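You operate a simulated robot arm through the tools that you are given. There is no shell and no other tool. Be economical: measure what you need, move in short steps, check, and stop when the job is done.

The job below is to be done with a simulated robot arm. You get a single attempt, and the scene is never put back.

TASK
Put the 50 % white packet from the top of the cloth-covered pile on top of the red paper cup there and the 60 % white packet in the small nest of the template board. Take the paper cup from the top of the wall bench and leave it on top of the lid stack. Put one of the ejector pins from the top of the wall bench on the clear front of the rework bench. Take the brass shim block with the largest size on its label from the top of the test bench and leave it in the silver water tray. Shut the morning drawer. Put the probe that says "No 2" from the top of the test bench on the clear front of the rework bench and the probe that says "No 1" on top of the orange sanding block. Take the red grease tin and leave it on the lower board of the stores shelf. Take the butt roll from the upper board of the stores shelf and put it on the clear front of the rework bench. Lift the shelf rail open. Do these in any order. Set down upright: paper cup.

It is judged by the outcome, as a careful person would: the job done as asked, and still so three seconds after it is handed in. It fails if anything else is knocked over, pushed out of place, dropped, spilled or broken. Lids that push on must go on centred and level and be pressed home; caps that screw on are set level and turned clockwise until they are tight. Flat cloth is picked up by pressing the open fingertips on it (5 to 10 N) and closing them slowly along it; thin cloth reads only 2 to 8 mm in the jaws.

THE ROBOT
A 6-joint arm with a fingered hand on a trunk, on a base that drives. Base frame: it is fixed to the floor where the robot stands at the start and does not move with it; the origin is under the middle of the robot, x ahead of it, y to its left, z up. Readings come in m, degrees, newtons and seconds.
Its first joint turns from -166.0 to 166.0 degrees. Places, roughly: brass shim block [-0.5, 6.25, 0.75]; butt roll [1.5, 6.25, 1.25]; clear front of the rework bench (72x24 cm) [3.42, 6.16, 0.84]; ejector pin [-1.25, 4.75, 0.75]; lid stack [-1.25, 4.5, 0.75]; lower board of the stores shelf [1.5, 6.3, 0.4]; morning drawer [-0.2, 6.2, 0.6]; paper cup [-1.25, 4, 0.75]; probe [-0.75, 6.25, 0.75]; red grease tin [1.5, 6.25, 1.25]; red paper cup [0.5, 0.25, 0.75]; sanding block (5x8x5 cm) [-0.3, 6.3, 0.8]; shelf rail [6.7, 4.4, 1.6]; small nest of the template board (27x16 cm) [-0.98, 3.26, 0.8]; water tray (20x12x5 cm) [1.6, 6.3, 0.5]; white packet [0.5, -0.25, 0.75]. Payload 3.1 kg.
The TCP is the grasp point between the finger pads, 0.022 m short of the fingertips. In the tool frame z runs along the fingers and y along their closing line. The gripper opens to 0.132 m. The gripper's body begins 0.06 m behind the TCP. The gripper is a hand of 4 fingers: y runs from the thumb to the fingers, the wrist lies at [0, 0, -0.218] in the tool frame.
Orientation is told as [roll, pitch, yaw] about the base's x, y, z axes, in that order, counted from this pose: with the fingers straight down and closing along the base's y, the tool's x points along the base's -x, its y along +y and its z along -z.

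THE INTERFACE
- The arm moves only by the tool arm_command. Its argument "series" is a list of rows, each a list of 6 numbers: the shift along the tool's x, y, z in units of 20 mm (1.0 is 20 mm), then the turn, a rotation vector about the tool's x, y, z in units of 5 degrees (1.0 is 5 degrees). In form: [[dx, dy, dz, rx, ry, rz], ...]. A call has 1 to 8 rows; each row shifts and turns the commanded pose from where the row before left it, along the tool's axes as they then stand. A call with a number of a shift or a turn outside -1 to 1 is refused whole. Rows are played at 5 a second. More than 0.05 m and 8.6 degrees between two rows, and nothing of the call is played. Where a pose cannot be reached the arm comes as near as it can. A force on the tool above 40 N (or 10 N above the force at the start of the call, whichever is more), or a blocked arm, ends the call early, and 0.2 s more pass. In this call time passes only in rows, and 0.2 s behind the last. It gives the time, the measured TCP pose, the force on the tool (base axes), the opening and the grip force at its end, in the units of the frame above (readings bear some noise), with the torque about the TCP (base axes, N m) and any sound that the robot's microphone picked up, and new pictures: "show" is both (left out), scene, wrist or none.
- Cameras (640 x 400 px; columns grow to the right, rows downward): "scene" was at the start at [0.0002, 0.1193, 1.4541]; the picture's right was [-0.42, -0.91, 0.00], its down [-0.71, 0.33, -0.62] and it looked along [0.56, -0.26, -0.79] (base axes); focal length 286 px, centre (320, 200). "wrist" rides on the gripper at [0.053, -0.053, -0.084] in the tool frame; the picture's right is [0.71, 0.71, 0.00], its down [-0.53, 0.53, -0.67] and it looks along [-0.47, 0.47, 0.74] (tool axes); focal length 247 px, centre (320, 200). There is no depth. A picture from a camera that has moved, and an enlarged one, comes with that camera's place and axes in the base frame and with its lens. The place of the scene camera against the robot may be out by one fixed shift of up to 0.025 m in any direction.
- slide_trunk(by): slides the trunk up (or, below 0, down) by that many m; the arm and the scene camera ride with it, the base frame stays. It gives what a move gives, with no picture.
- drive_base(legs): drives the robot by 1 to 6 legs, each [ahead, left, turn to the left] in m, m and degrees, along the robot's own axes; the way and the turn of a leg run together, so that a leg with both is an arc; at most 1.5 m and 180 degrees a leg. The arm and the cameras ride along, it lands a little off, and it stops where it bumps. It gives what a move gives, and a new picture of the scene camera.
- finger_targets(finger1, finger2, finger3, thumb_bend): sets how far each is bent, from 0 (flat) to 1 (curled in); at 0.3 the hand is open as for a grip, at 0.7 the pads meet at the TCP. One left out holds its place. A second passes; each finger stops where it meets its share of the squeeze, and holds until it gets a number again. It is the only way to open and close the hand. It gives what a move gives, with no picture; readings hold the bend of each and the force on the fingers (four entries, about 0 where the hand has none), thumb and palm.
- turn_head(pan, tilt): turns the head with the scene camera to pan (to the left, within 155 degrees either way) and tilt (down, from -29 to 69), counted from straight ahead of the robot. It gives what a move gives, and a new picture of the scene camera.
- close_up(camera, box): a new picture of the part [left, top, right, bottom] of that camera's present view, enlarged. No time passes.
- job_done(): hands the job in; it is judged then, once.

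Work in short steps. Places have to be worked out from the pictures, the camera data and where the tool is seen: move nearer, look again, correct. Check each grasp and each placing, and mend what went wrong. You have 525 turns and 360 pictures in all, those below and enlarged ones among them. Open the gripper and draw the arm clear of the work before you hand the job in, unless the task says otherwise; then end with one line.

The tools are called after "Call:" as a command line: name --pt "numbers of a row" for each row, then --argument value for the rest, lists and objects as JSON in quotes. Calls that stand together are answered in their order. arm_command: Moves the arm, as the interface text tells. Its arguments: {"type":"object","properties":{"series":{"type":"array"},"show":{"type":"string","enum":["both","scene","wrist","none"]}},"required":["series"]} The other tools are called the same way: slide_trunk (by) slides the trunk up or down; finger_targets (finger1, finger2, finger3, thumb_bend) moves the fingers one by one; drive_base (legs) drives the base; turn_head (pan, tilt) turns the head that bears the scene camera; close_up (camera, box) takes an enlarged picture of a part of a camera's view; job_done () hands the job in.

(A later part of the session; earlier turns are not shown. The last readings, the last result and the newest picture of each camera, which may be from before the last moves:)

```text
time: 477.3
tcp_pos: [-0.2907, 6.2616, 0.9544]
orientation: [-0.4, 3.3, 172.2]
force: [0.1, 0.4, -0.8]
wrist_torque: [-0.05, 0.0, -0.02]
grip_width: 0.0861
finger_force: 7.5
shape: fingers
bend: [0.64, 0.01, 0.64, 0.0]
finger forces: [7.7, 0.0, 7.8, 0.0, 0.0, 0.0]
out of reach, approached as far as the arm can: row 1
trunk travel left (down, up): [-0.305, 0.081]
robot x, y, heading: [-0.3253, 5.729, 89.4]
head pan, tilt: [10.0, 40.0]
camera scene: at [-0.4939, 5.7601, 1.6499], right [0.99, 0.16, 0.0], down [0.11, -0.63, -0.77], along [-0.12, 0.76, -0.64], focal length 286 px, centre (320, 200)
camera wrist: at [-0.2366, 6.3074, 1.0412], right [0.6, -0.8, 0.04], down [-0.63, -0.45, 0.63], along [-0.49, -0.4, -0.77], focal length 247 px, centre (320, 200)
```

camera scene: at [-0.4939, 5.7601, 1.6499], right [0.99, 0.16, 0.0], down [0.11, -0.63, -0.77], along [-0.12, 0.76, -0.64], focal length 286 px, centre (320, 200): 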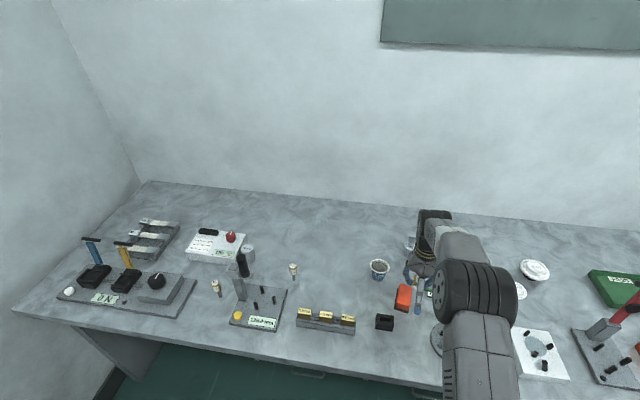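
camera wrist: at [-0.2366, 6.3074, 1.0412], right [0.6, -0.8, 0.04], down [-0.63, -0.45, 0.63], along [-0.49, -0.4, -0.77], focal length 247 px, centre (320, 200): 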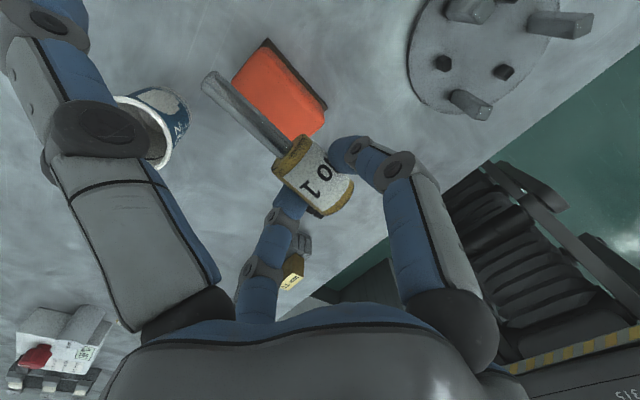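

The wrist joint reached its limit near yaw 172°, which is close enough to the block's axis (about 75° against 92°). I bring the commanded pose to yaw 172° above the block at about (-0.308, 6.257).

Call:
arm_command --pt "-0.95 -0.05 0 0 0 0.67" --pt "-0.95 -0.05 0 0 0 0.67" --pt "-0.95 -0.05 0 0 0 0.67" --pt "-0.95 -0.05 0 0 0 0.67" --pt "-0.95 -0.05 0 0 0 0.67" --show "both"

```text
time: 478.5
tcp_pos: [-0.3836, 6.292, 0.9485]
orientation: [-1.4, 3.0, 155.2]
force: [-0.5, 0.4, -0.9]
wrist_torque: [-0.02, 0.01, 0.04]
grip_width: 0.0861
finger_force: 7.9
shape: fingers
bend: [0.64, 0.01, 0.64, 0.0]
finger forces: [7.6, 0.0, 7.7, 0.0, 0.1, 0.0]
trunk travel left (down, up): [-0.305, 0.081]
robot x, y, heading: [-0.3217, 5.7323, 89.5]
head pan, tilt: [10.0, 40.0]
camera scene: at [-0.494, 5.7607, 1.6499], right [0.99, 0.16, 0.0], down [0.11, -0.63, -0.77], along [-0.12, 0.76, -0.64], focal length 286 px, centre (320, 200)
camera wrist: at [-0.3181, 6.3186, 1.0352], right [0.35, -0.94, 0.02], down [-0.74, -0.26, 0.63], along [-0.58, -0.23, -0.78], focal length 247 px, centre (320, 200)
```

scene: 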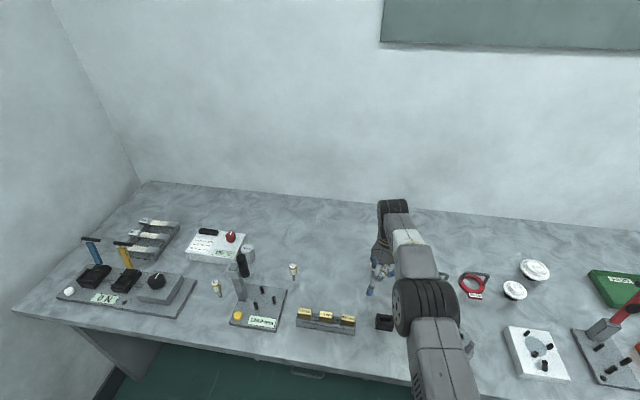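
wrist: 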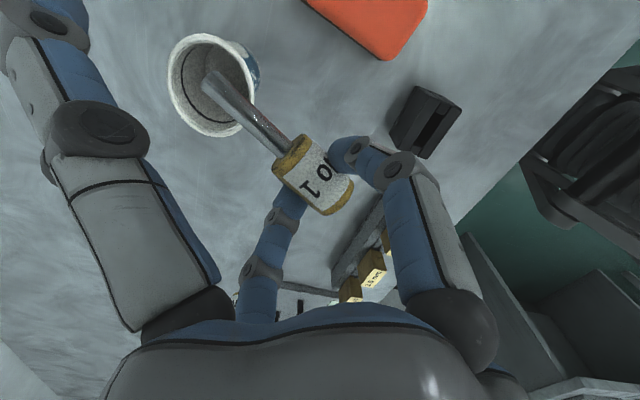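

The hand came out left of target at yaw 155°. I move it back over the block, levelling and turning slightly.

Call:
arm_command --pt "0.84 0 -0.3 -0.28 -0.6 -0.4" --pt "0.84 0 -0.2 0 0 -0.4" --pt "0.84 0 -0.2 0 0 -0.4" --pt "0.84 0.05 0 0 0 -0.4" --pt "0.8 0.1 0 0 0 -0.2" --show "wrist"

```text
time: 479.7
tcp_pos: [-0.3031, 6.2582, 0.9633]
orientation: [0.1, -0.1, 164.6]
force: [1.0, 0.5, -0.2]
wrist_torque: [0.04, 0.03, -0.01]
grip_width: 0.0862
finger_force: 7.4
shape: fingers
bend: [0.64, 0.01, 0.64, 0.0]
finger forces: [7.5, 0.1, 7.7, 0.0, 0.1, 0.0]
trunk travel left (down, up): [-0.305, 0.081]
robot x, y, heading: [-0.3234, 5.7277, 89.6]
head pan, tilt: [10.0, 40.0]
camera wrist: at [-0.2384, 6.2958, 1.0471], right [0.49, -0.87, 0.0], down [-0.65, -0.36, 0.67], along [-0.58, -0.33, -0.74], focal length 247 px, centre (320, 200)
```

wrist: 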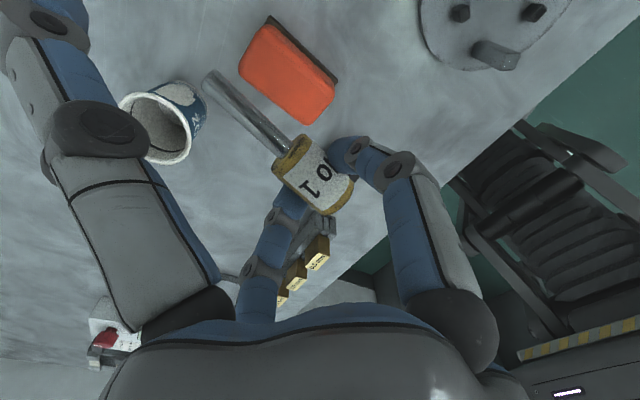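

The probe is now nearly parallel to the block (68° against 72°). I shift a few mm and lower it onto the block.

Call:
arm_command --pt "-0.36 -0.16 1 0 0 0" --pt "0 0 1 0 0 0" --pt "0 0 1 0 0 0" --pt "0 0 0.8 0 0 0" --show "both"

Call:
close_up --camera "wrist" --box '[170, 40, 410, 240]'

```text
time: 480.7
tcp_pos: [-0.3106, 6.2641, 0.8886]
orientation: [0.1, -0.1, 164.3]
force: [0.6, 0.1, 0.3]
wrist_torque: [0.02, 0.02, 0.01]
grip_width: 0.0865
finger_force: 7.5
shape: fingers
bend: [0.64, 0.01, 0.64, 0.0]
finger forces: [7.6, 0.1, 7.5, 0.0, 0.0, 0.1]
trunk travel left (down, up): [-0.305, 0.081]
robot x, y, heading: [-0.3238, 5.7326, 89.6]
head pan, tilt: [10.0, 40.0]
camera scene: at [-0.4934, 5.7603, 1.65], right [0.99, 0.16, 0.0], down [0.1, -0.63, -0.77], along [-0.12, 0.76, -0.64], focal length 286 px, centre (320, 200)
camera wrist: at [-0.2466, 6.3014, 0.9711], right [0.49, -0.87, 0.0], down [-0.65, -0.36, 0.67], along [-0.58, -0.33, -0.74], focal length 247 px, centre (320, 200)
```

scene: 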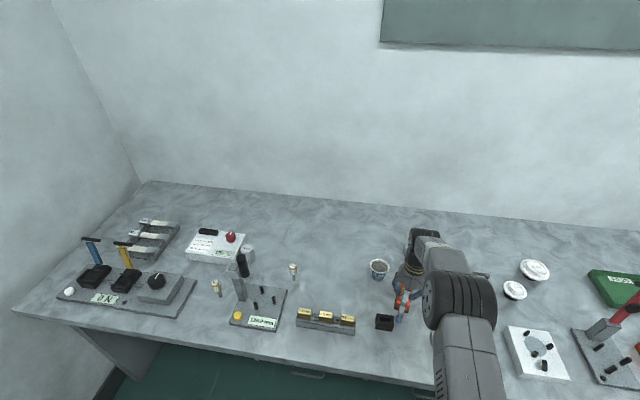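
wrist: 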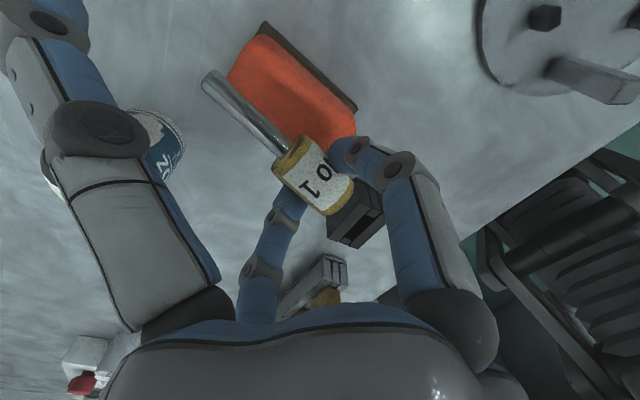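

```text
2.00 times, centred on (290, 140) of wrist
camera zoom: at [-0.2466, 6.3014, 0.9711], right [0.49, -0.87, 0.0], down [-0.65, -0.36, 0.67], along [-0.58, -0.33, -0.74], focal length 494 px, centre (380, 320)
```

zoom: 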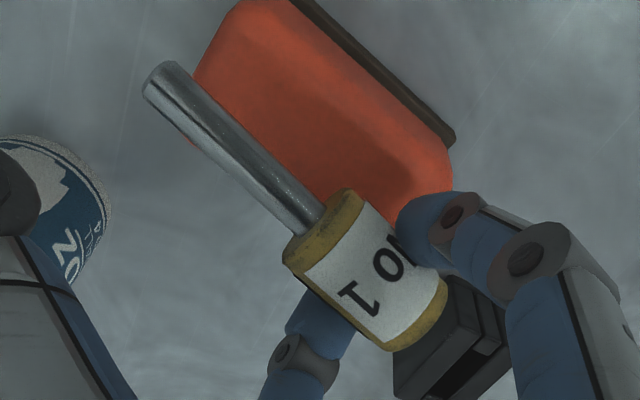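

I correct by a few mm toward the block's centre and lower to contact.

Call:
arm_command --pt "0.3 -0.24 0.3 0 0 0" --pt "0 0 0.3 0 0 0" --pt "0 0 0.15 0 0 0" --pt "0 0 0.1 0 0 0" --show "wrist"

Call:
close_up --camera "wrist" --box '[170, 40, 410, 240]'

```text
time: 481.7
tcp_pos: [-0.3033, 6.2662, 0.8702]
orientation: [0.1, 0.1, 164.4]
force: [-0.8, 0.1, -0.2]
wrist_torque: [-0.01, 0.0, -0.01]
grip_width: 0.086
finger_force: 7.7
shape: fingers
bend: [0.64, 0.01, 0.64, 0.0]
finger forces: [7.6, 0.0, 7.6, 0.1, 0.0, 0.0]
trunk travel left (down, up): [-0.305, 0.081]
robot x, y, heading: [-0.3277, 5.728, 89.2]
head pan, tilt: [10.0, 40.0]
camera wrist: at [-0.239, 6.3041, 0.9535], right [0.49, -0.87, 0.0], down [-0.65, -0.36, 0.67], along [-0.58, -0.33, -0.74], focal length 247 px, centre (320, 200)
```

wrist: 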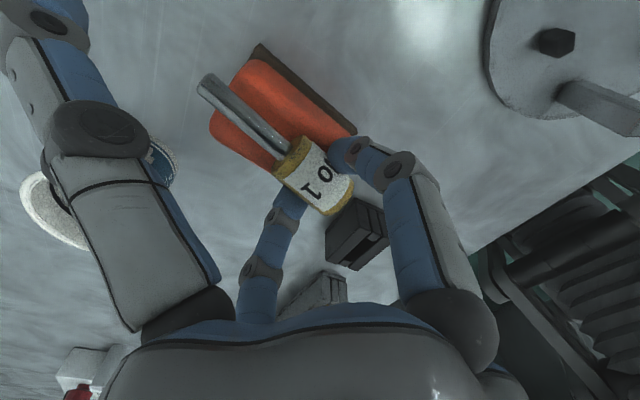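

```text
2.00 times, centred on (290, 140) of wrist
camera zoom: at [-0.239, 6.3041, 0.9535], right [0.49, -0.87, 0.0], down [-0.65, -0.36, 0.67], along [-0.58, -0.33, -0.74], focal length 494 px, centre (380, 320)
```

zoom: 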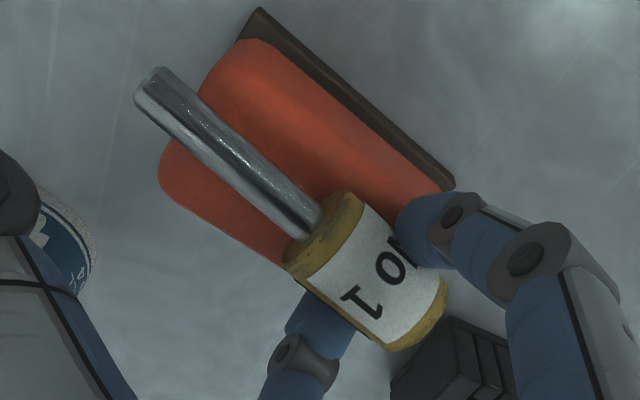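

Laterally it is well centred, but the head hangs half off the near end. I shift 12 mm along the axis and lower to contact.

Call:
arm_command --pt "0.07 -0.6 -0.15 0 0 0" --pt "0 0 0.25 0 0 0" --pt "0 0 0.1 0 0 0" --show "wrist"

Call:
close_up --camera "wrist" --box '[170, 40, 410, 240]'

```text
time: 482.5
tcp_pos: [-0.2985, 6.2786, 0.8683]
orientation: [0.0, 0.0, 164.3]
force: [-0.5, -1.3, 6.9]
wrist_torque: [0.03, 0.04, -0.02]
grip_width: 0.086
finger_force: 9.4
shape: fingers
bend: [0.64, 0.01, 0.63, 0.0]
finger forces: [8.2, 0.1, 10.6, 0.1, 0.0, 0.1]
trunk travel left (down, up): [-0.305, 0.081]
robot x, y, heading: [-0.3251, 5.7283, 89.4]
head pan, tilt: [10.0, 40.0]
camera wrist: at [-0.2345, 6.3151, 0.951], right [0.49, -0.87, 0.0], down [-0.65, -0.37, 0.67], along [-0.58, -0.33, -0.74], focal length 247 px, centre (320, 200)
```

wrist: 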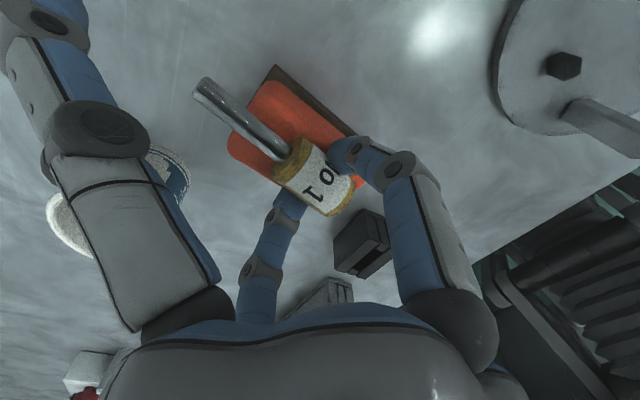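

```text
2.00 times, centred on (290, 140) of wrist
camera zoom: at [-0.2345, 6.3151, 0.951], right [0.49, -0.87, 0.0], down [-0.65, -0.37, 0.67], along [-0.58, -0.33, -0.74], focal length 494 px, centre (380, 320)
```

zoom: 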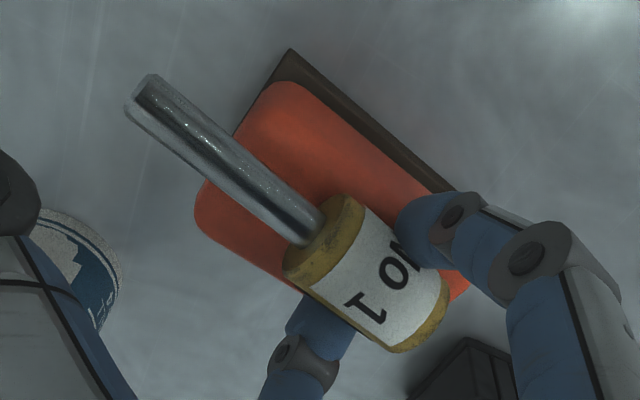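

The head now rests on the block (6.9 N). I ease slightly and open both fingers in small steps.

Call:
arm_command --pt "0 0 -0.06 0 0 0" --show "none"

Call:
finger_targets --finger1 0.625 --finger3 0.615

Call:
arm_command --pt "0 0 -0.02 0 0 0" --show "wrist"

Call:
close_up --camera "wrist" --box '[170, 40, 410, 240]'

```text
time: 482.9
tcp_pos: [-0.2998, 6.2784, 0.8673]
orientation: [0.1, 0.0, 164.4]
force: [0.2, -0.1, 4.2]
wrist_torque: [0.01, 0.04, -0.02]
grip_width: 0.0861
finger_force: 8.2
shape: fingers
bend: [0.64, 0.01, 0.63, 0.0]
finger forces: [8.2, 0.1, 8.7, 0.0, 0.0, 0.0]
trunk travel left (down, up): [-0.305, 0.081]
robot x, y, heading: [-0.3247, 5.7274, 89.5]
head pan, tilt: [10.0, 40.0]
```

```text
time: 483.9
tcp_pos: [-0.2999, 6.2777, 0.8676]
orientation: [0.2, 0.0, 164.4]
force: [0.5, -1.0, 3.8]
wrist_torque: [0.01, 0.07, 0.01]
grip_width: 0.0872
finger_force: 2.4
shape: fingers
bend: [0.62, 0.01, 0.63, 0.0]
finger forces: [0.0, 0.0, 3.6, 0.0, 0.0, 0.0]
trunk travel left (down, up): [-0.305, 0.081]
robot x, y, heading: [-0.3233, 5.7337, 89.4]
head pan, tilt: [10.0, 40.0]
```

```text
time: 484.3
tcp_pos: [-0.2991, 6.2784, 0.8688]
orientation: [0.1, 0.0, 164.4]
force: [0.2, -0.1, 2.4]
wrist_torque: [0.03, 0.0, 0.0]
grip_width: 0.0874
finger_force: 1.1
shape: fingers
bend: [0.62, 0.01, 0.63, 0.0]
finger forces: [0.0, 0.0, 1.8, 0.0, 0.0, 0.1]
trunk travel left (down, up): [-0.305, 0.081]
robot x, y, heading: [-0.3274, 5.7327, 89.4]
head pan, tilt: [10.0, 40.0]
camera wrist: at [-0.234, 6.3152, 0.9516], right [0.49, -0.87, 0.0], down [-0.65, -0.36, 0.67], along [-0.58, -0.33, -0.74], focal length 247 px, centre (320, 200)
```

wrist: 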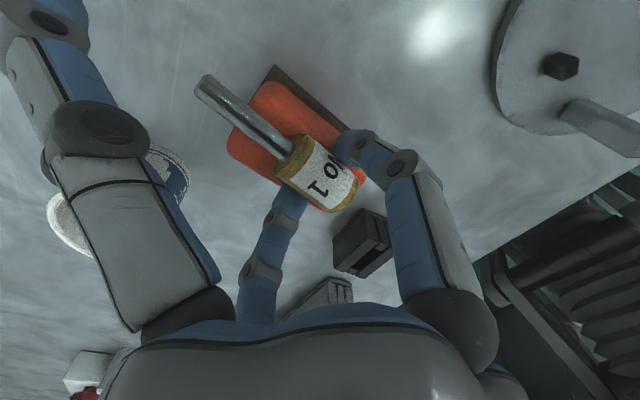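

```text
2.00 times, centred on (290, 140) of wrist
camera zoom: at [-0.234, 6.3152, 0.9516], right [0.49, -0.87, 0.0], down [-0.65, -0.36, 0.67], along [-0.58, -0.33, -0.74], focal length 494 px, centre (380, 320)
```

zoom: 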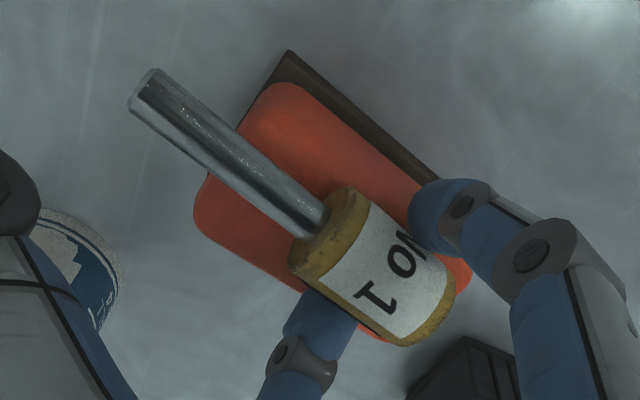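

Call:
finger_targets --finger1 0.59 --finger3 0.59

Call:
arm_command --pt "0 0 -0.1 0 0 0" --pt "0 0 -0.2 0 0 0" --show "wrist"

Call:
close_up --camera "wrist" --box '[170, 40, 410, 240]'

```text
time: 485.3
tcp_pos: [-0.299, 6.2777, 0.8698]
orientation: [0.1, 0.0, 164.4]
force: [0.5, -0.1, 4.1]
wrist_torque: [0.03, 0.04, 0.0]
grip_width: 0.0885
finger_force: 1.6
shape: fingers
bend: [0.59, 0.01, 0.61, 0.0]
finger forces: [0.0, 0.0, 3.7, 0.1, 0.0, 0.0]
trunk travel left (down, up): [-0.305, 0.081]
robot x, y, heading: [-0.322, 5.7332, 89.3]
head pan, tilt: [10.0, 40.0]
```

```text
time: 485.9
tcp_pos: [-0.2993, 6.2786, 0.8755]
orientation: [0.2, 0.0, 164.5]
force: [0.8, 0.2, 0.7]
wrist_torque: [0.0, 0.0, 0.01]
grip_width: 0.0886
finger_force: 0.0
shape: fingers
bend: [0.59, 0.01, 0.59, 0.0]
finger forces: [0.0, 0.1, 0.1, 0.0, 0.1, 0.1]
trunk travel left (down, up): [-0.305, 0.081]
robot x, y, heading: [-0.3209, 5.7355, 89.6]
head pan, tilt: [10.0, 40.0]
camera wrist: at [-0.2342, 6.3153, 0.9577], right [0.49, -0.87, 0.0], down [-0.65, -0.36, 0.67], along [-0.58, -0.33, -0.74], focal length 247 px, centre (320, 200)
```

wrist: 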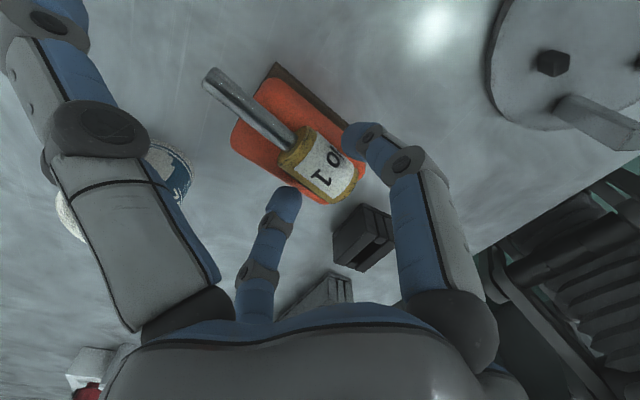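

```text
2.00 times, centred on (290, 140) of wrist
camera zoom: at [-0.2342, 6.3153, 0.9577], right [0.49, -0.87, 0.0], down [-0.65, -0.36, 0.67], along [-0.58, -0.33, -0.74], focal length 494 px, centre (380, 320)
```

zoom: 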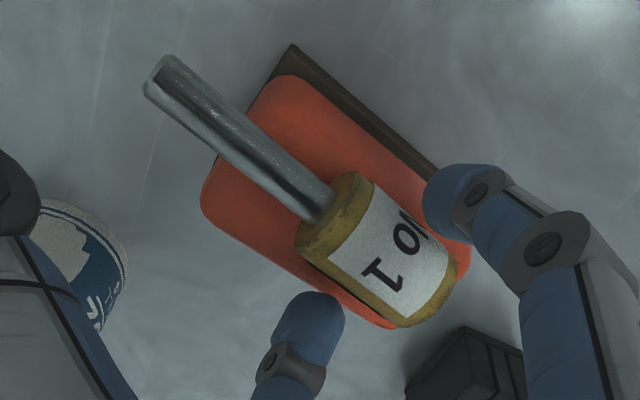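

The probe rests on the block, released. I open a bit more and withdraw straight up.

Call:
finger_targets --finger1 0.5 --finger3 0.5

Call:
arm_command --pt "0 0 -0.5 0 0 0" --pt "0 0 -1 0 0 0" --pt "0 0 -1 0 0 0" --pt "0 0 -1 0 0 0" --pt "0 0 -1 0 0 0" --pt "0 0 -1 0 0 0" --show "wrist"

```text
time: 486.9
tcp_pos: [-0.2987, 6.2797, 0.8739]
orientation: [0.1, -0.1, 164.4]
force: [0.4, -0.3, 0.0]
wrist_torque: [0.02, 0.02, 0.01]
grip_width: 0.0933
finger_force: 0.1
shape: fingers
bend: [0.5, 0.01, 0.5, 0.0]
finger forces: [0.1, 0.1, 0.0, 0.0, 0.0, 0.0]
trunk travel left (down, up): [-0.305, 0.081]
robot x, y, heading: [-0.3259, 5.7309, 89.3]
head pan, tilt: [10.0, 40.0]
```

```text
time: 488.3
tcp_pos: [-0.2986, 6.2784, 0.986]
orientation: [0.1, 0.0, 164.5]
force: [-0.7, 0.1, -0.6]
wrist_torque: [-0.02, -0.01, 0.02]
grip_width: 0.0934
finger_force: 0.2
shape: fingers
bend: [0.5, 0.01, 0.5, 0.0]
finger forces: [0.0, 0.0, 0.1, 0.1, 0.1, 0.0]
trunk travel left (down, up): [-0.305, 0.081]
robot x, y, heading: [-0.3225, 5.731, 89.2]
head pan, tilt: [10.0, 40.0]
camera wrist: at [-0.2335, 6.3154, 1.0677], right [0.49, -0.87, 0.0], down [-0.65, -0.36, 0.67], along [-0.58, -0.33, -0.74], focal length 247 px, centre (320, 200)
```

wrist: 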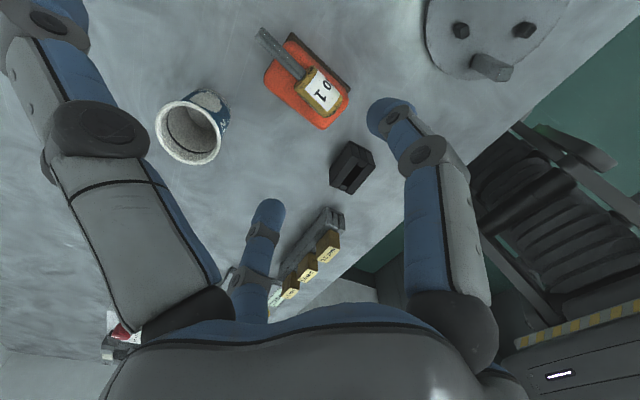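

Probe No 1 now lies securely on the sanding block. I turn the hand back to yaw about 90° for the shim block.

Call:
arm_command --pt "0 0 -1 0 0 1" --pt "0 0 -0.5 0 0 1" --pt "0 0 0 0 0 1" --pt "0 0 0 0 0 1" --pt "0 0 0 0 0 1" --pt "0 0 0 0 0 1" --pt "0 0 0 0 0 1" --pt "0 0 0 0 0 1" --show "none"

Call:
arm_command --pt "0 0 0 0 0 1" --pt "0 0 0 0 0 1" --pt "0 0 0 0 0 1" --pt "0 0 0 0 0 1" --pt "0 0 0 0 0 1" --pt "0 0 0 0 0 1" --pt "0 0 0 0 0 0.8" --show "none"

Call:
arm_command --pt "1 0 0 0 0 0" --pt "1 0.5 0 0 0 0" --pt "1 1 0 0 0 0" --pt "1 1 0 0 0 0" --pt "0 1 0 0 0 0" --show "both"

```text
time: 490.1
tcp_pos: [-0.2998, 6.2787, 1.014]
orientation: [0.1, 0.0, 124.4]
force: [0.4, 0.2, 0.1]
wrist_torque: [-0.02, -0.01, 0.02]
grip_width: 0.0932
finger_force: 0.1
shape: fingers
bend: [0.5, 0.01, 0.5, 0.0]
finger forces: [0.0, 0.0, 0.1, 0.1, 0.0, 0.0]
trunk travel left (down, up): [-0.305, 0.081]
robot x, y, heading: [-0.3229, 5.7319, 89.4]
head pan, tilt: [10.0, 40.0]
```

```text
time: 491.7
tcp_pos: [-0.2992, 6.2779, 1.0142]
orientation: [0.0, 0.0, 90.4]
force: [-0.8, 0.9, -0.4]
wrist_torque: [0.0, 0.01, 0.0]
grip_width: 0.0932
finger_force: 0.0
shape: fingers
bend: [0.5, 0.01, 0.5, 0.0]
finger forces: [0.1, 0.0, 0.0, 0.0, 0.0, 0.1]
trunk travel left (down, up): [-0.305, 0.081]
robot x, y, heading: [-0.3236, 5.7292, 89.3]
head pan, tilt: [10.0, 40.0]
```

```text
time: 492.9
tcp_pos: [-0.3686, 6.1989, 1.0151]
orientation: [-0.1, 0.1, 90.4]
force: [0.1, -0.1, 0.7]
wrist_torque: [0.03, 0.03, 0.02]
grip_width: 0.0932
finger_force: 0.1
shape: fingers
bend: [0.5, 0.01, 0.5, 0.0]
finger forces: [0.0, 0.1, 0.0, 0.0, 0.0, 0.0]
trunk travel left (down, up): [-0.305, 0.081]
robot x, y, heading: [-0.3235, 5.7312, 89.3]
head pan, tilt: [10.0, 40.0]
camera scene: at [-0.4941, 5.7605, 1.6499], right [0.99, 0.16, 0.0], down [0.11, -0.63, -0.77], along [-0.12, 0.76, -0.64], focal length 286 px, centre (320, 200)
camera wrist: at [-0.3164, 6.146, 1.0979], right [-0.7, -0.71, 0.0], down [-0.53, 0.52, 0.67], along [-0.48, 0.47, -0.74], focal length 247 px, centre (320, 200)
```

scene: 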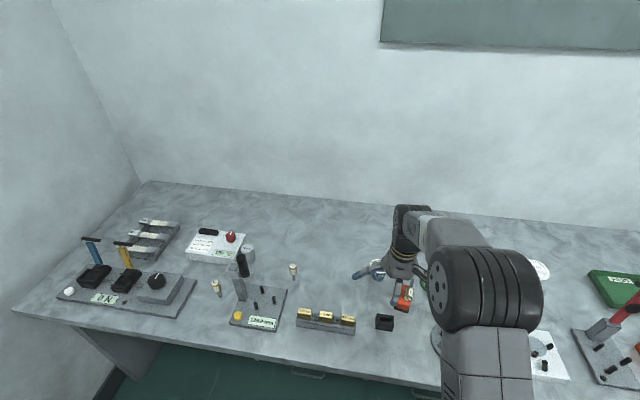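
wrist: 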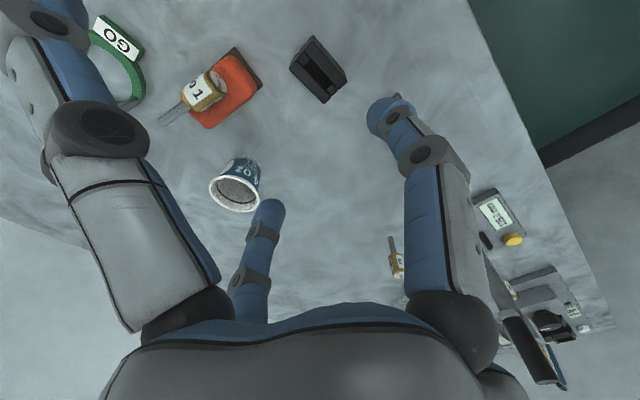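

I strafe left 18 cm to bring the hand over the shim holder.

Call:
drive_base --legs '[[0, 0.18, 0.8]]'

Call:
arm_command --pt "0.8 0 0 0 0 0" --pt "0 0 0.5 0 0 0" --show "wrist"

Call:
close_up --camera "wrist" --box '[220, 20, 420, 145]'

```text
time: 494.4
tcp_pos: [-0.5543, 6.1996, 1.0153]
orientation: [-0.2, 0.0, 91.2]
force: [-0.6, -0.1, -0.1]
wrist_torque: [0.01, 0.01, 0.03]
grip_width: 0.0931
finger_force: 0.1
shape: fingers
bend: [0.5, 0.01, 0.5, 0.0]
finger forces: [0.0, 0.0, 0.1, 0.1, 0.1, 0.1]
trunk travel left (down, up): [-0.305, 0.081]
robot x, y, heading: [-0.4993, 5.7317, 90.0]
head pan, tilt: [10.0, 40.0]
camera scene: at [-0.6737, 5.7587, 1.6498], right [0.98, 0.18, 0.0], down [0.11, -0.63, -0.77], along [-0.13, 0.75, -0.64], focal length 286 px, centre (320, 200)
```

scene: 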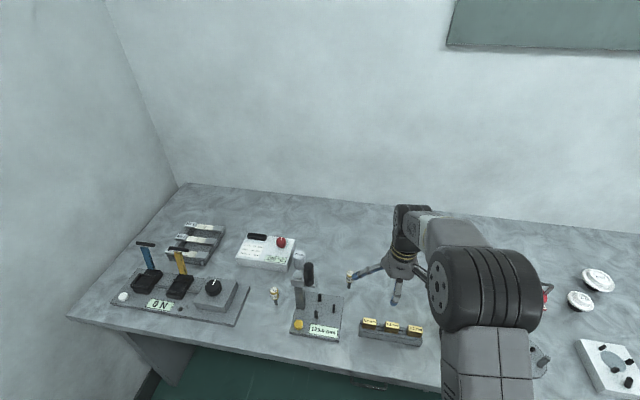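

```text
time: 495.0
tcp_pos: [-0.5539, 6.184, 1.0028]
orientation: [0.0, 0.1, 91.2]
force: [-0.4, -0.2, -0.7]
wrist_torque: [0.0, -0.02, -0.01]
grip_width: 0.0933
finger_force: 0.0
shape: fingers
bend: [0.5, 0.01, 0.5, 0.0]
finger forces: [0.0, 0.0, 0.0, 0.0, 0.0, 0.1]
trunk travel left (down, up): [-0.305, 0.081]
robot x, y, heading: [-0.5042, 5.7336, 90.4]
head pan, tilt: [10.0, 40.0]
camera wrist: at [-0.4996, 6.1318, 1.0874], right [-0.69, -0.72, 0.0], down [-0.54, 0.52, 0.67], along [-0.48, 0.46, -0.75], focal length 247 px, centre (320, 200)
```

wrist: 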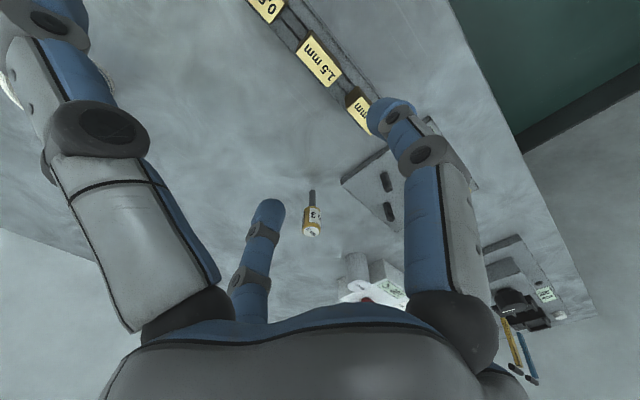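

```text
3.20 times, centred on (320, 82) of wrist
camera zoom: at [-0.4996, 6.1318, 1.0874], right [-0.69, -0.72, 0.0], down [-0.54, 0.52, 0.67], along [-0.48, 0.46, -0.75], focal length 790 px, centre (320, 576)
```

zoom: 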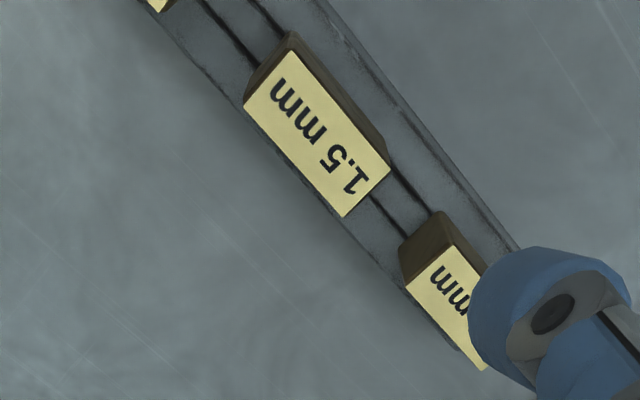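

The 1.5 mm block is centred at about (-0.537, 6.168), long side along x. I align fingers 1 and 3 front and back of it and lower.

Call:
finger_targets --finger1 0.56 --finger3 0.56

Call:
arm_command --pt "0.83 -0.85 0.5 0 0 0" --pt "0 0 1 0 0 0" --pt "0 0 1 0 0 0" --pt "0 0 1 0 0 0" --pt "0 0 1 0 0 0" --show "wrist"

Call:
close_up --camera "wrist" --box '[220, 60, 420, 185]'

```text
time: 496.0
tcp_pos: [-0.5538, 6.1833, 1.0052]
orientation: [0.0, 0.0, 91.2]
force: [0.2, 0.1, -0.8]
wrist_torque: [0.0, 0.0, 0.0]
grip_width: 0.0899
finger_force: 0.0
shape: fingers
bend: [0.56, 0.01, 0.56, 0.0]
finger forces: [0.0, 0.1, 0.1, 0.0, 0.0, 0.0]
trunk travel left (down, up): [-0.305, 0.081]
robot x, y, heading: [-0.5046, 5.7339, 90.2]
head pan, tilt: [10.0, 40.0]
```

```text
time: 497.2
tcp_pos: [-0.5341, 6.1665, 0.9138]
orientation: [0.0, 0.1, 91.2]
force: [-0.4, 0.2, -0.1]
wrist_torque: [0.01, 0.02, -0.01]
grip_width: 0.0902
finger_force: 0.1
shape: fingers
bend: [0.56, 0.01, 0.56, 0.0]
finger forces: [0.0, 0.0, 0.0, 0.0, 0.0, 0.1]
trunk travel left (down, up): [-0.305, 0.081]
robot x, y, heading: [-0.4998, 5.7348, 89.9]
head pan, tilt: [10.0, 40.0]
camera wrist: at [-0.4815, 6.1143, 0.997], right [-0.69, -0.72, 0.0], down [-0.54, 0.52, 0.67], along [-0.48, 0.46, -0.74], focal length 247 px, centre (320, 200)
```

wrist: 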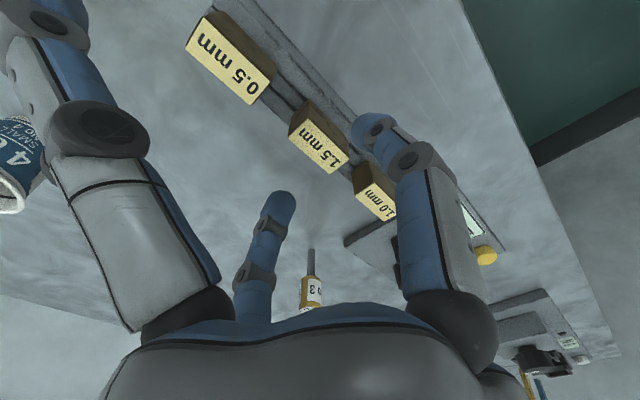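

```text
3.20 times, centred on (320, 122) of wrist
camera zoom: at [-0.4815, 6.1143, 0.997], right [-0.69, -0.72, 0.0], down [-0.54, 0.52, 0.67], along [-0.48, 0.46, -0.74], focal length 790 px, centre (320, 448)
```

zoom: 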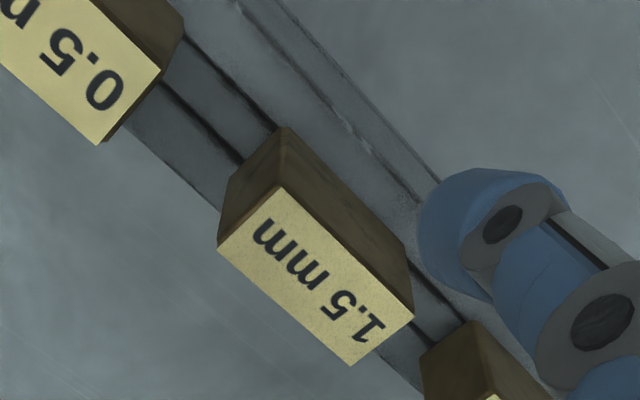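

The block top is at z 0.867 and the holder top about 0.838. I lower to TCP z 0.871 and grip.

Call:
arm_command --pt "0 0 1 0 0 0" --pt "0 0 0.8 0 0 0" --pt "0 0 0.3 0 0 0" --show "wrist"

Call:
finger_targets --finger1 0.64 --finger3 0.64

Call:
finger_targets --finger1 0.72 --finger3 0.72

```text
time: 498.0
tcp_pos: [-0.5368, 6.1667, 0.8728]
orientation: [0.0, 0.0, 91.2]
force: [0.1, 0.1, 0.4]
wrist_torque: [0.0, 0.02, 0.0]
grip_width: 0.0902
finger_force: 0.0
shape: fingers
bend: [0.56, 0.01, 0.56, 0.0]
finger forces: [0.0, 0.1, 0.0, 0.0, 0.0, 0.0]
trunk travel left (down, up): [-0.305, 0.081]
robot x, y, heading: [-0.5024, 5.7277, 90.0]
head pan, tilt: [10.0, 40.0]
camera wrist: at [-0.4825, 6.1145, 0.9561], right [-0.69, -0.72, 0.0], down [-0.54, 0.52, 0.67], along [-0.48, 0.46, -0.74], focal length 247 px, centre (320, 200)
```

wrist: 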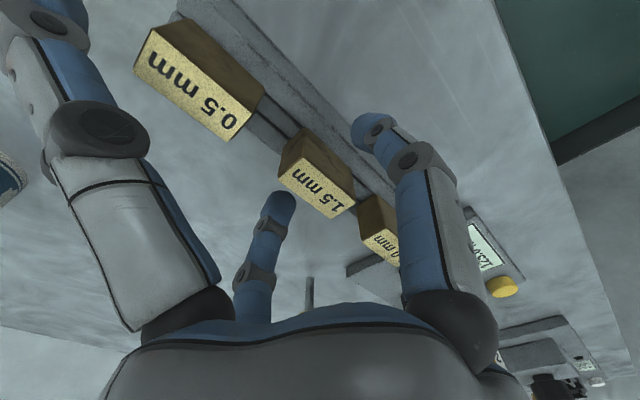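

```text
time: 499.0
tcp_pos: [-0.5361, 6.1661, 0.8727]
orientation: [0.0, 0.1, 91.1]
force: [0.1, -0.4, 0.5]
wrist_torque: [0.0, 0.0, 0.0]
grip_width: 0.0867
finger_force: 0.1
shape: fingers
bend: [0.64, 0.01, 0.64, 0.0]
finger forces: [0.0, 0.1, 0.1, 0.1, 0.1, 0.0]
trunk travel left (down, up): [-0.305, 0.081]
robot x, y, heading: [-0.5036, 5.7308, 89.8]
head pan, tilt: [10.0, 40.0]
```

```text
time: 500.0
tcp_pos: [-0.5368, 6.1667, 0.8732]
orientation: [0.0, 0.1, 91.2]
force: [-0.3, -0.3, -0.2]
wrist_torque: [0.01, 0.01, -0.02]
grip_width: 0.0861
finger_force: 5.2
shape: fingers
bend: [0.66, 0.01, 0.66, 0.0]
finger forces: [5.2, 0.0, 5.2, 0.0, 0.1, 0.1]
trunk travel left (down, up): [-0.305, 0.081]
robot x, y, heading: [-0.5037, 5.7344, 90.2]
head pan, tilt: [10.0, 40.0]
```

Gripped at 5 N. I squeeze harder (brass is heavy) and lift slowly.

Call:
finger_targets --finger1 0.8 --finger3 0.8

Call:
arm_command --pt "0 0 -0.5 0 0 0" --pt "0 0 -0.5 0 0 0" --pt "0 0 -1 0 0 0" --pt "0 0 -1 0 0 0" --show "wrist"

```text
time: 501.0
tcp_pos: [-0.5375, 6.1655, 0.8741]
orientation: [0.0, 0.1, 91.3]
force: [-0.2, 0.0, -0.1]
wrist_torque: [0.02, 0.02, -0.04]
grip_width: 0.0859
finger_force: 7.7
shape: fingers
bend: [0.65, 0.01, 0.65, 0.0]
finger forces: [7.9, 0.0, 7.9, 0.0, 0.0, 0.0]
trunk travel left (down, up): [-0.305, 0.081]
robot x, y, heading: [-0.5057, 5.7352, 89.8]
head pan, tilt: [10.0, 40.0]
```

```text
time: 502.0
tcp_pos: [-0.5362, 6.1661, 0.932]
orientation: [0.0, 0.1, 91.3]
force: [0.0, 0.2, 0.0]
wrist_torque: [-0.01, 0.01, 0.0]
grip_width: 0.0856
finger_force: 8.0
shape: fingers
bend: [0.65, 0.01, 0.65, 0.0]
finger forces: [7.9, 0.0, 7.9, 0.1, 0.0, 0.1]
trunk travel left (down, up): [-0.305, 0.081]
robot x, y, heading: [-0.5028, 5.7318, 90.0]
head pan, tilt: [10.0, 40.0]
camera wrist: at [-0.4827, 6.1148, 1.0155], right [-0.69, -0.72, 0.0], down [-0.54, 0.52, 0.67], along [-0.48, 0.46, -0.75], focal length 247 px, centre (320, 200)
```

wrist: 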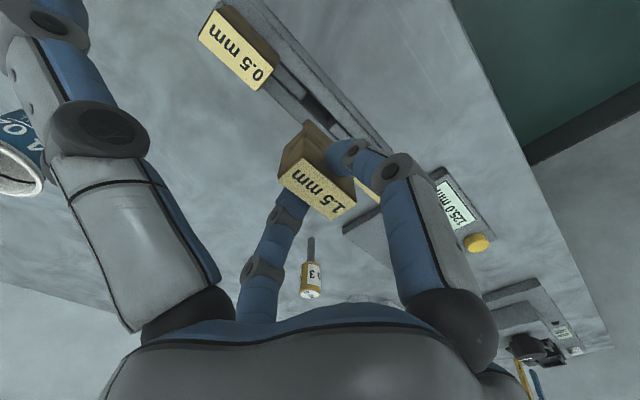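

The 1.5 mm shim is lifted. I curl the idle fingers in, raise, retract and drive to the stores shelf.

Call:
finger_targets --finger2 0.48 --thumb_bend 0.48

Call:
arm_command --pt "0 0 -1 0 0 0" --pt "0 0 -1 0 0 0" --pt "0 0 -1 0 0 0" --pt "0 0 -1 0 0 0" --pt "1 0 0 0 0 0" --pt "1 0 0 0 0 0" --pt "1 0 0 0 0 0" --pt "1 0 0 0 0 0" --show "none"

Call:
drive_base --legs '[[-0.42, 0, 0], [0, -1.5, 0], [0, -0.68, 0]]'

Call:
slide_trunk --by -0.22

```text
time: 503.0
tcp_pos: [-0.5369, 6.1675, 0.9321]
orientation: [0.0, 0.1, 91.3]
force: [0.4, -0.5, -0.5]
wrist_torque: [0.05, 0.01, -0.01]
grip_width: 0.0302
finger_force: 8.0
shape: fingers
bend: [0.65, 0.48, 0.65, 0.48]
finger forces: [7.9, 0.0, 8.0, 0.0, 0.0, 0.1]
trunk travel left (down, up): [-0.305, 0.081]
robot x, y, heading: [-0.4992, 5.7303, 90.3]
head pan, tilt: [10.0, 40.0]
```

```text
time: 504.8
tcp_pos: [-0.5344, 6.0857, 1.0139]
orientation: [0.0, 0.0, 91.2]
force: [0.4, -0.3, -1.3]
wrist_torque: [0.01, 0.0, 0.0]
grip_width: 0.0303
finger_force: 8.2
shape: fingers
bend: [0.65, 0.48, 0.65, 0.48]
finger forces: [7.9, 0.1, 7.7, 0.1, 0.1, 0.0]
trunk travel left (down, up): [-0.305, 0.081]
robot x, y, heading: [-0.5027, 5.7315, 90.0]
head pan, tilt: [10.0, 40.0]
```

```text
time: 517.6
tcp_pos: [1.6105, 5.6969, 1.014]
orientation: [0.0, 0.0, 92.7]
force: [0.2, 1.1, -0.7]
wrist_torque: [-0.02, 0.06, 0.0]
grip_width: 0.0302
finger_force: 8.2
shape: fingers
bend: [0.65, 0.48, 0.65, 0.48]
finger forces: [7.9, 0.1, 7.8, 0.0, 0.0, 0.0]
trunk travel left (down, up): [-0.305, 0.081]
robot x, y, heading: [1.6477, 5.3409, 91.7]
head pan, tilt: [10.0, 40.0]
camera scene: at [1.4811, 5.3647, 1.65], right [0.98, 0.2, 0.0], down [0.13, -0.63, -0.77], along [-0.15, 0.75, -0.64], focal length 286 px, centre (320, 200)
```

scene: 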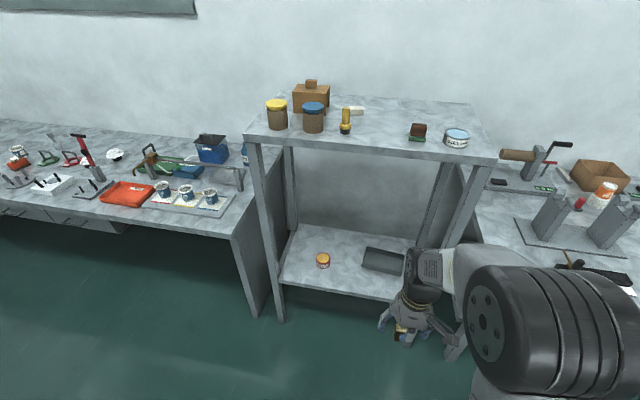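

```text
time: 519.9
tcp_pos: [1.6102, 5.6966, 0.7936]
orientation: [0.1, 0.0, 92.6]
force: [0.1, -0.5, -0.5]
wrist_torque: [-0.01, 0.02, -0.03]
grip_width: 0.0301
finger_force: 8.2
shape: fingers
bend: [0.65, 0.48, 0.65, 0.48]
finger forces: [7.9, 0.0, 7.8, 0.0, 0.1, 0.0]
trunk travel left (down, up): [-0.085, 0.301]
robot x, y, heading: [1.652, 5.3462, 91.7]
head pan, tilt: [10.0, 40.0]
```

I lower the arm, then drive in toward the tray.

Call:
arm_command --pt "0 0 1 0 0 0" --pt "0 0 1 0 0 0" --pt "0 0 1 0 0 0" --pt "0 0 1 0 0 0" --pt "0 0 1 0 0 0" --pt "0 0 1 0 0 0" --pt "0 0 1 0 0 0" --pt "0 0 1 0 0 0" --show "none"

Call:
drive_base --legs '[[0.43, 0, -1.7]]'

Call:
arm_command --pt "-1 0 0 0 0 0" --pt "-1 0 0 0 0 0" --show "both"

```text
time: 521.7
tcp_pos: [1.6112, 5.6966, 0.6341]
orientation: [0.0, 0.2, 92.6]
force: [-0.5, -0.4, -0.2]
wrist_torque: [0.02, -0.03, 0.01]
grip_width: 0.0301
finger_force: 8.8
shape: fingers
bend: [0.65, 0.48, 0.65, 0.48]
finger forces: [7.7, 0.1, 7.7, 0.0, 0.0, 0.0]
trunk travel left (down, up): [-0.085, 0.301]
robot x, y, heading: [1.6555, 5.3409, 91.7]
head pan, tilt: [10.0, 40.0]
```

```text
time: 524.3
tcp_pos: [1.6188, 6.1207, 0.635]
orientation: [-0.1, 0.2, 90.5]
force: [0.2, -0.1, -0.7]
wrist_torque: [0.0, -0.01, 0.0]
grip_width: 0.0305
finger_force: 7.4
shape: fingers
bend: [0.65, 0.48, 0.65, 0.48]
finger forces: [7.7, 0.0, 7.8, 0.0, 0.0, 0.0]
trunk travel left (down, up): [-0.085, 0.301]
robot x, y, heading: [1.6459, 5.7668, 89.5]
head pan, tilt: [10.0, 40.0]
camera scene: at [1.4774, 5.7938, 1.43], right [0.99, 0.17, 0.0], down [0.11, -0.63, -0.77], along [-0.13, 0.76, -0.64], focal length 286 px, centre (320, 200)
```

scene: 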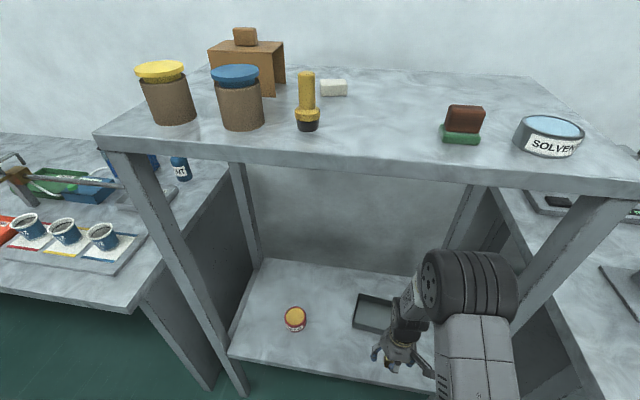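

```text
time: 524.9
tcp_pos: [1.6187, 6.1599, 0.6347]
orientation: [0.0, 0.1, 90.4]
force: [-0.3, -0.4, -0.1]
wrist_torque: [0.01, -0.02, -0.02]
grip_width: 0.0302
finger_force: 8.0
shape: fingers
bend: [0.65, 0.48, 0.65, 0.48]
finger forces: [7.8, 0.2, 7.8, 0.0, 0.0, 0.0]
trunk travel left (down, up): [-0.085, 0.301]
robot x, y, heading: [1.6462, 5.7656, 89.4]
head pan, tilt: [10.0, 40.0]
camera scene: at [1.4774, 5.7934, 1.43], right [0.99, 0.17, 0.0], down [0.11, -0.63, -0.77], along [-0.13, 0.76, -0.64], focal length 286 px, centre (320, 200)
camera wrist: at [1.6729, 6.1084, 0.7179], right [-0.7, -0.71, 0.0], down [-0.53, 0.52, 0.67], along [-0.48, 0.47, -0.75], focal length 247 px, centre (320, 200)
```

scene: 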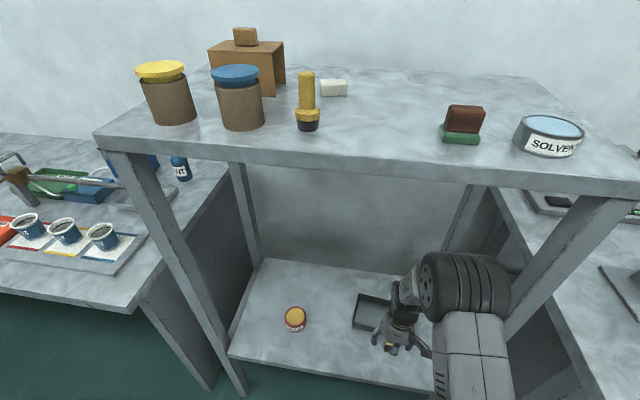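
wrist: 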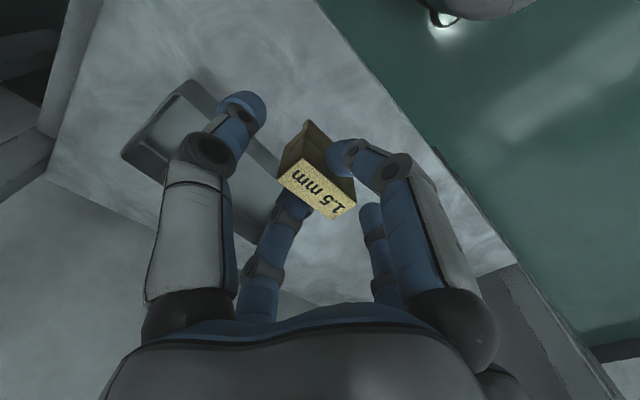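

The tray centre is near (1.61, 6.288). I drive 6 cm closer and move the block above it.

Call:
drive_base --legs '[[0.07, 0, 0]]'

Call:
arm_command --pt "-1 0 0 0 0 0" --pt "-1 0.2 0 0 0 0" --pt "-0.9 0.2 0 0 0 0" --show "wrist"

```text
time: 526.0
tcp_pos: [1.62, 6.2321, 0.6337]
orientation: [0.0, 0.1, 90.5]
force: [0.0, 0.4, -0.1]
wrist_torque: [0.02, 0.0, 0.01]
grip_width: 0.0301
finger_force: 8.5
shape: fingers
bend: [0.65, 0.48, 0.65, 0.48]
finger forces: [7.8, 0.0, 7.8, 0.0, 0.0, 0.1]
trunk travel left (down, up): [-0.085, 0.301]
robot x, y, heading: [1.6483, 5.8371, 89.4]
head pan, tilt: [10.0, 40.0]
camera scene: at [1.478, 5.8656, 1.4299], right [0.99, 0.16, 0.0], down [0.11, -0.63, -0.77], along [-0.13, 0.75, -0.64], focal length 286 px, centre (320, 200)
```

scene: 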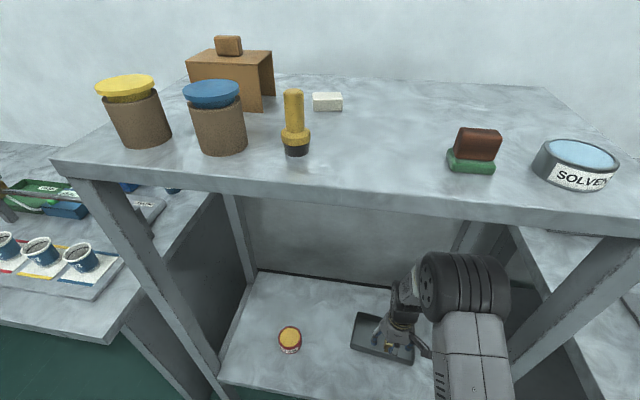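

```text
time: 526.8
tcp_pos: [1.6121, 6.29, 0.6328]
orientation: [-0.1, 0.1, 90.5]
force: [0.0, 0.4, 0.1]
wrist_torque: [0.02, 0.02, -0.03]
grip_width: 0.0305
finger_force: 7.8
shape: fingers
bend: [0.65, 0.48, 0.65, 0.48]
finger forces: [7.8, 0.0, 7.8, 0.0, 0.1, 0.0]
trunk travel left (down, up): [-0.085, 0.301]
robot x, y, heading: [1.6469, 5.8336, 89.5]
head pan, tilt: [10.0, 40.0]
camera wrist: at [1.6649, 6.238, 0.717], right [-0.7, -0.71, 0.0], down [-0.53, 0.52, 0.67], along [-0.48, 0.47, -0.75], focal length 247 px, centre (320, 200)
```

wrist: 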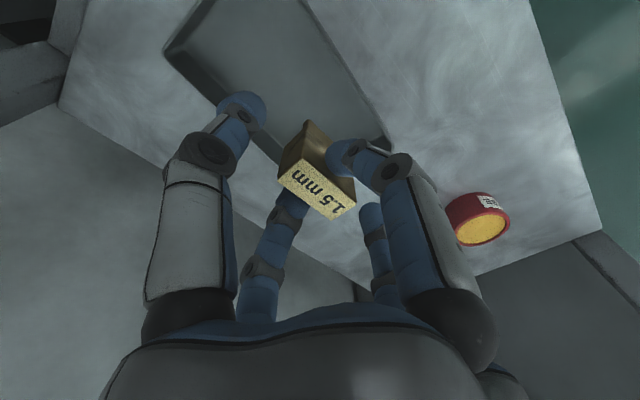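

The tray's centre refines to about (1.63, 6.312), slightly turned. I shift there and lower in.

Call:
arm_command --pt "-1 -0.9 0 0 0 0" --pt "0 0 1 0 0 0" --pt "0 0 1 0 0 0" --pt "0 0 1 0 0 0" --show "both"

```text
time: 527.8
tcp_pos: [1.6298, 6.3083, 0.574]
orientation: [0.0, 0.2, 90.6]
force: [0.0, -0.6, -1.1]
wrist_torque: [0.0, -0.03, -0.02]
grip_width: 0.0302
finger_force: 8.1
shape: fingers
bend: [0.65, 0.48, 0.65, 0.48]
finger forces: [7.8, 0.0, 7.9, 0.0, 0.0, 0.0]
trunk travel left (down, up): [-0.085, 0.301]
robot x, y, heading: [1.6482, 5.8372, 89.7]
head pan, tilt: [10.0, 40.0]
camera scene: at [1.478, 5.8644, 1.43], right [0.99, 0.16, 0.0], down [0.11, -0.63, -0.77], along [-0.13, 0.76, -0.64], focal length 286 px, centre (320, 200)
camera wrist: at [1.6832, 6.2562, 0.6565], right [-0.7, -0.71, 0.0], down [-0.53, 0.52, 0.67], along [-0.48, 0.47, -0.74], focal length 247 px, centre (320, 200)
```

scene: 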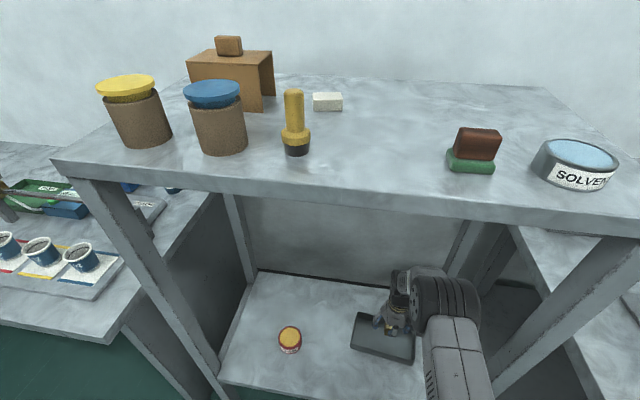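
wrist: 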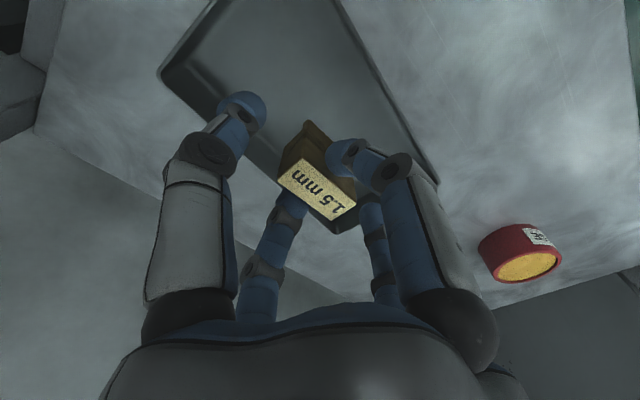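

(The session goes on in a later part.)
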